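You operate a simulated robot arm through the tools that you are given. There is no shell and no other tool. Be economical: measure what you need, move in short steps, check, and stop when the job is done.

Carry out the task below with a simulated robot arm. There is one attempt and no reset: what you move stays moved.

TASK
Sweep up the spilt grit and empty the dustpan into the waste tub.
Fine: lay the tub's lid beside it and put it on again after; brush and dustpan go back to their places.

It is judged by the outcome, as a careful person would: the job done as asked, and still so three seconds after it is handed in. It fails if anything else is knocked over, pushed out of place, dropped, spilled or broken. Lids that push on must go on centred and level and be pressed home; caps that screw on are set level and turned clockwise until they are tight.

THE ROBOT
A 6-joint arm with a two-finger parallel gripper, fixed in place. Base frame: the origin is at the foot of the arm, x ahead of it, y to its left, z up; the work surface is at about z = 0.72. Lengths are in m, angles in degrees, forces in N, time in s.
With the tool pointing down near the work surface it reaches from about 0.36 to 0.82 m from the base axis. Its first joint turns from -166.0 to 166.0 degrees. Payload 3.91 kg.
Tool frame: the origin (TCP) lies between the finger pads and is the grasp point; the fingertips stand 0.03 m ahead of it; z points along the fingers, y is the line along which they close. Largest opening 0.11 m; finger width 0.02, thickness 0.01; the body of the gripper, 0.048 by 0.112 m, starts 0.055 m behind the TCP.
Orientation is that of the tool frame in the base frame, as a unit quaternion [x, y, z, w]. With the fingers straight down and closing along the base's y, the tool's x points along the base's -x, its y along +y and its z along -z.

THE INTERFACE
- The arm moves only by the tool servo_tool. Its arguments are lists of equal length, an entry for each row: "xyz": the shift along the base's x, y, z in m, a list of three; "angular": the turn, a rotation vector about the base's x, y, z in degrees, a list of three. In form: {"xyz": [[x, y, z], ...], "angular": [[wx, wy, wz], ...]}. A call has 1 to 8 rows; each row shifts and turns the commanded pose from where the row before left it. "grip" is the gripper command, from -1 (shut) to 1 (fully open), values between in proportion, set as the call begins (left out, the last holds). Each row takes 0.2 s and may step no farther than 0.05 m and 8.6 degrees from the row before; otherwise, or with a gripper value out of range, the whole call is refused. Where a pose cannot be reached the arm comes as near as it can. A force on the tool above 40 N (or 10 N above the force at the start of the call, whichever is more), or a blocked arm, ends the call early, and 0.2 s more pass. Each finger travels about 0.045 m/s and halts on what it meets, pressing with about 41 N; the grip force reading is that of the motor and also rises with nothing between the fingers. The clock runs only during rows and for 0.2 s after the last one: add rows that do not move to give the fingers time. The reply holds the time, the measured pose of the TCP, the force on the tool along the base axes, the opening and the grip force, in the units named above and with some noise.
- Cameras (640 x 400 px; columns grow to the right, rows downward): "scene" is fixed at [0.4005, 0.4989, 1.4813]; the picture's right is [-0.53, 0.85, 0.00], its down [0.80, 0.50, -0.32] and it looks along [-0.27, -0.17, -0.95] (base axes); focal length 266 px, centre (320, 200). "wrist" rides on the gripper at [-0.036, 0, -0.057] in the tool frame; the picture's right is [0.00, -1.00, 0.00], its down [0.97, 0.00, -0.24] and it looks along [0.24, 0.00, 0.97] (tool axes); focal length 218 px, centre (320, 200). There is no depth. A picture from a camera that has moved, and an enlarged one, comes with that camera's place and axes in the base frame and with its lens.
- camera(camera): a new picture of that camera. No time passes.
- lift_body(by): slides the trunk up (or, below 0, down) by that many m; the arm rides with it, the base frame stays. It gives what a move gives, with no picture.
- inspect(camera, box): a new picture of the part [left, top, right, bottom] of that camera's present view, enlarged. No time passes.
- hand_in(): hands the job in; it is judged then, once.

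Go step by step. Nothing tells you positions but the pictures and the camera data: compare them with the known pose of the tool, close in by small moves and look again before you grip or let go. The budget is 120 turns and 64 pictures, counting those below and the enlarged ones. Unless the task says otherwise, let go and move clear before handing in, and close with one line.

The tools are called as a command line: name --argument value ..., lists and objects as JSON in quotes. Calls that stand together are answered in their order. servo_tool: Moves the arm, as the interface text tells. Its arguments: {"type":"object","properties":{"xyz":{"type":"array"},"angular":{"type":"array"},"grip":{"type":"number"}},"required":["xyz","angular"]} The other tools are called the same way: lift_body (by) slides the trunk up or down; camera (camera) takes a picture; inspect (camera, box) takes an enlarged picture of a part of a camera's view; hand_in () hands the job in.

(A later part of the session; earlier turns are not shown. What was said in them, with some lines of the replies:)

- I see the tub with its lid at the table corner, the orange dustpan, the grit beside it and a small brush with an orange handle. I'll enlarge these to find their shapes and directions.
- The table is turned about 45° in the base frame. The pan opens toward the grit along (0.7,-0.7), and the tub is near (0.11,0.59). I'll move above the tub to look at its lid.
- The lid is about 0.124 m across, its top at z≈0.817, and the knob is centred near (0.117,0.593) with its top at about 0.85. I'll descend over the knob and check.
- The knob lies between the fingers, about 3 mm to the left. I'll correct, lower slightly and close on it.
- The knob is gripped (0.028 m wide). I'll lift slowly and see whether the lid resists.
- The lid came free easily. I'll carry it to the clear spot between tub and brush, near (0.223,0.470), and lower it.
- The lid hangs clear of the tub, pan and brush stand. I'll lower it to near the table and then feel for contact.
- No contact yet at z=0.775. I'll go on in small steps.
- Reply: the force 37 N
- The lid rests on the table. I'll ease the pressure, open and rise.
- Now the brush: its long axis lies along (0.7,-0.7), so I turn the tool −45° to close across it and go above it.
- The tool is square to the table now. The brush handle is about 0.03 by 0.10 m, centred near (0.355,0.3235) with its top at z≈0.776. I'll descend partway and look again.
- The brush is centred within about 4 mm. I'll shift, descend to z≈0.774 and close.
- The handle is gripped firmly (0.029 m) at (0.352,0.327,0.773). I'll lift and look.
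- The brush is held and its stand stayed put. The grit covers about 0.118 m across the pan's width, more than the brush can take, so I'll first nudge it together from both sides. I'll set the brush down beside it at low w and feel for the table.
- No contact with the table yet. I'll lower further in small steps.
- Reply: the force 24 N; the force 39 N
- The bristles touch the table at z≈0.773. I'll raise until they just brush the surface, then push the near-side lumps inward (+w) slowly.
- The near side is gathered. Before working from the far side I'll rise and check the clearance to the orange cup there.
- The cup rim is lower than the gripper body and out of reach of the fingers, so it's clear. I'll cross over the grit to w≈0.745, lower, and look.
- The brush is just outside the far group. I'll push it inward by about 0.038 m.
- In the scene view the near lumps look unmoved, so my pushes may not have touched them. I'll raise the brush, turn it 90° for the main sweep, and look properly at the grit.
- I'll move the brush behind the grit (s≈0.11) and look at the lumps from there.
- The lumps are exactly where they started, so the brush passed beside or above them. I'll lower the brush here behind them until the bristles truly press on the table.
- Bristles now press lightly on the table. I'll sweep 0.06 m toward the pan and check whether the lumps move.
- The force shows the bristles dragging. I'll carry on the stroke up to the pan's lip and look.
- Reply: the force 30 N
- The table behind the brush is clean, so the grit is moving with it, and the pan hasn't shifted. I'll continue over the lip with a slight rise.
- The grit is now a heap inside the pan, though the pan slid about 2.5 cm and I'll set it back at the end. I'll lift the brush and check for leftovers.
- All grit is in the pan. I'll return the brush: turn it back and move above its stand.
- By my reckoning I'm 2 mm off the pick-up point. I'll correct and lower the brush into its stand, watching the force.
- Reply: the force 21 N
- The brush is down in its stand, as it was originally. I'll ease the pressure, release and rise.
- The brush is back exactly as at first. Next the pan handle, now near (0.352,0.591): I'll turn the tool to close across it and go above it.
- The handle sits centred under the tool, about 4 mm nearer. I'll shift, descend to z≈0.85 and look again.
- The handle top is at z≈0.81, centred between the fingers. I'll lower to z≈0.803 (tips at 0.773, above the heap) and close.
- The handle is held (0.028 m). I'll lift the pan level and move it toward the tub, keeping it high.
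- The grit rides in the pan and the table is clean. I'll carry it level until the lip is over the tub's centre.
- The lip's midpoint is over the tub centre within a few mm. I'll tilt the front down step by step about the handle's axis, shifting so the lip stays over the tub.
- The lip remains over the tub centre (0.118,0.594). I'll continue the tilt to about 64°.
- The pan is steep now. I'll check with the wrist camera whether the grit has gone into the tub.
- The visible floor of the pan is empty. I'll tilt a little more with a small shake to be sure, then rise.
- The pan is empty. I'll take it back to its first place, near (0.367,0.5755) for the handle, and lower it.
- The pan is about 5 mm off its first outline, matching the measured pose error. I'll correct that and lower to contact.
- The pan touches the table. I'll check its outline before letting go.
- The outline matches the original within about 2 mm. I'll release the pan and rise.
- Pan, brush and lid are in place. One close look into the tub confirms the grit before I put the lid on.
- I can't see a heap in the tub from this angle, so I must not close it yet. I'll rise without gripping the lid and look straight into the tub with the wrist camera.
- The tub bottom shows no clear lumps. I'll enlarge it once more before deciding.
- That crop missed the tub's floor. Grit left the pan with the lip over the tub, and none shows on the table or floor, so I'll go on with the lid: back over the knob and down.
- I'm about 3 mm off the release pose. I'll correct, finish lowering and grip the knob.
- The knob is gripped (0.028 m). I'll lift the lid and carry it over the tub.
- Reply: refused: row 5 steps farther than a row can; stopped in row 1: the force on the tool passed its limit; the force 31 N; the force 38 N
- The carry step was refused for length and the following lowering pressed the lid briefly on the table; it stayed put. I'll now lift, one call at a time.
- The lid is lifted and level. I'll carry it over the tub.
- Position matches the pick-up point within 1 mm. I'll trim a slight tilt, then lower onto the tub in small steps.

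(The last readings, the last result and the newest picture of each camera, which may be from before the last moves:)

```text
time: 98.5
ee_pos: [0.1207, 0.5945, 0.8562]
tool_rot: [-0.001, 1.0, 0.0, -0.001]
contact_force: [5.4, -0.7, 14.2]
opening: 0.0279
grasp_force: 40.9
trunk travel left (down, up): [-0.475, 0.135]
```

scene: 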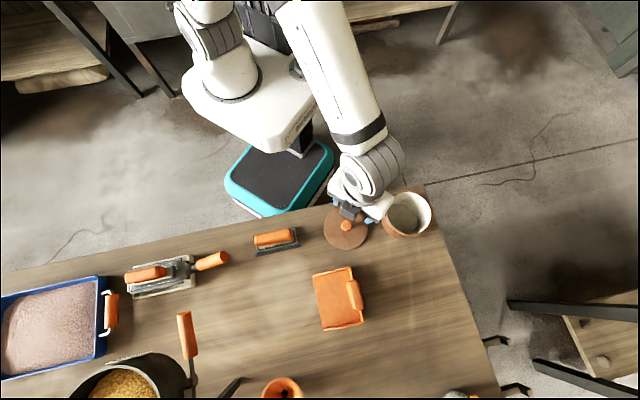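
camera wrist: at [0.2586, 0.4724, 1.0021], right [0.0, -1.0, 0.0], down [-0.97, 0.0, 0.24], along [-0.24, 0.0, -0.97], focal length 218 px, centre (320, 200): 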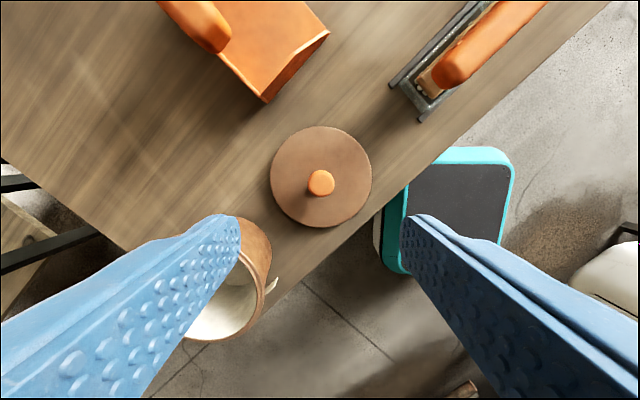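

Contact at z≈0.856, the original seated height. I'll press it home and check.

servo_tool --xyz '[[0, 0, -0.002], [0, 0, 0]]' --angular '[[0, 0, 0], [0, 0, 0]]'

servo_tool --xyz '[[0, 0, -0.0015], [0, 0, 0]]' --angular '[[0, 0, 0], [0, 0, 0]]'

inspect --camera "scene" --box '[360, 170, 460, 250]'

```text
time: 99.1
ee_pos: [0.1191, 0.5937, 0.8566]
tool_rot: [-0.001, 1.0, 0.004, 0.0]
contact_force: [-0.1, 2.4, 36.7]
opening: 0.0277
grasp_force: 41.0
trunk travel left (down, up): [-0.475, 0.135]
```

```text
time: 99.5
ee_pos: [0.119, 0.5961, 0.8563]
tool_rot: [-0.001, 1.0, 0.005, 0.0]
contact_force: [-0.5, -1.3, 16.2]
opening: 0.0279
grasp_force: 40.5
trunk travel left (down, up): [-0.475, 0.135]
stopped in row 2: the force on the tool passed its limit (the readings are from after the stop); the commanded pose is now the measured one
```

```text
5.00 times, centred on (410, 210) of scene
camera zoom: at [0.4005, 0.4989, 1.4813], right [-0.53, 0.85, 0.0], down [0.8, 0.5, -0.32], along [-0.27, -0.17, -0.95], focal length 1330 px, centre (-130, 150)
```

zoom: 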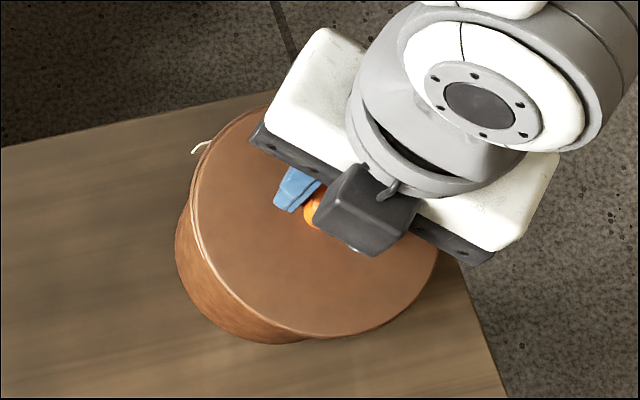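

The lid sits exactly as it did originally and took 40 N of press. I'll ease off, release and rise clear.

servo_tool --xyz '[[0, 0, 0.001], [0, 0, 0]]' --angular '[[0, 0, 0], [0, 0, 0]]'

servo_tool --xyz '[[0, 0, 0], [0, 0, 0], [0, 0, 0], [0, 0, 0], [0, 0, 0.02], [0, 0, 0.04], [0, 0, 0.05], [0, 0, 0.05]]' --angular '[[0, 0, 0], [0, 0, 0], [0, 0, 0], [0, 0, 0], [0, 0, 0], [0, 0, 0], [0, 0, 0], [0, 0, 0]]' --grip 0.3

servo_tool --xyz '[[0.02, -0.04, 0.02], [0.02, -0.04, 0.02], [0.02, -0.04, 0.02], [0.02, -0.04, 0.02], [0, 0, 0]]' --angular '[[0, 0, 0], [0, 0, 0], [0, 0, 0], [0, 0, 0], [0, 0, 0]]'

camera --camera "scene"

```text
time: 100.1
ee_pos: [0.1201, 0.5969, 0.8562]
tool_rot: [-0.002, 1.0, 0.004, 0.001]
contact_force: [-4.3, 0.8, 11.1]
opening: 0.0277
grasp_force: 41.4
trunk travel left (down, up): [-0.475, 0.135]
```

```text
time: 101.9
ee_pos: [0.1223, 0.5954, 1.0166]
tool_rot: [-0.001, 1.0, 0.003, -0.001]
contact_force: [0.5, 0.0, 0.0]
opening: 0.0714
grasp_force: 0.1
trunk travel left (down, up): [-0.475, 0.135]
```

```text
time: 103.1
ee_pos: [0.2001, 0.4383, 1.0937]
tool_rot: [-0.002, 1.0, 0.004, -0.001]
contact_force: [0.6, 0.1, 0.4]
opening: 0.0713
grasp_force: 0.1
trunk travel left (down, up): [-0.475, 0.135]
```

```text
1 pictures are left
```

scene: 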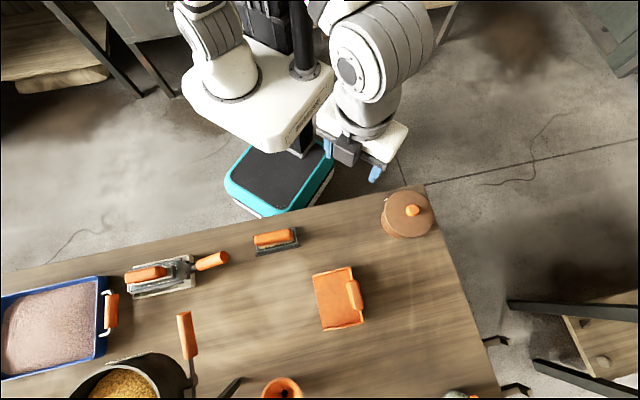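

The table is clean, the lid is on the tub, and the brush and dustpan are back in their places with the arm clear, so I'm handing in.

hand_in

```text
The job is handed in.
```

The job is handed in: the table is swept, the dustpan is emptied and back in place, the brush is in its stand, and the lid is pressed home on the tub. I never saw the grit inside the tub: the pan came up empty after I tipped it over the tub, and no grit showed on the table or floor.
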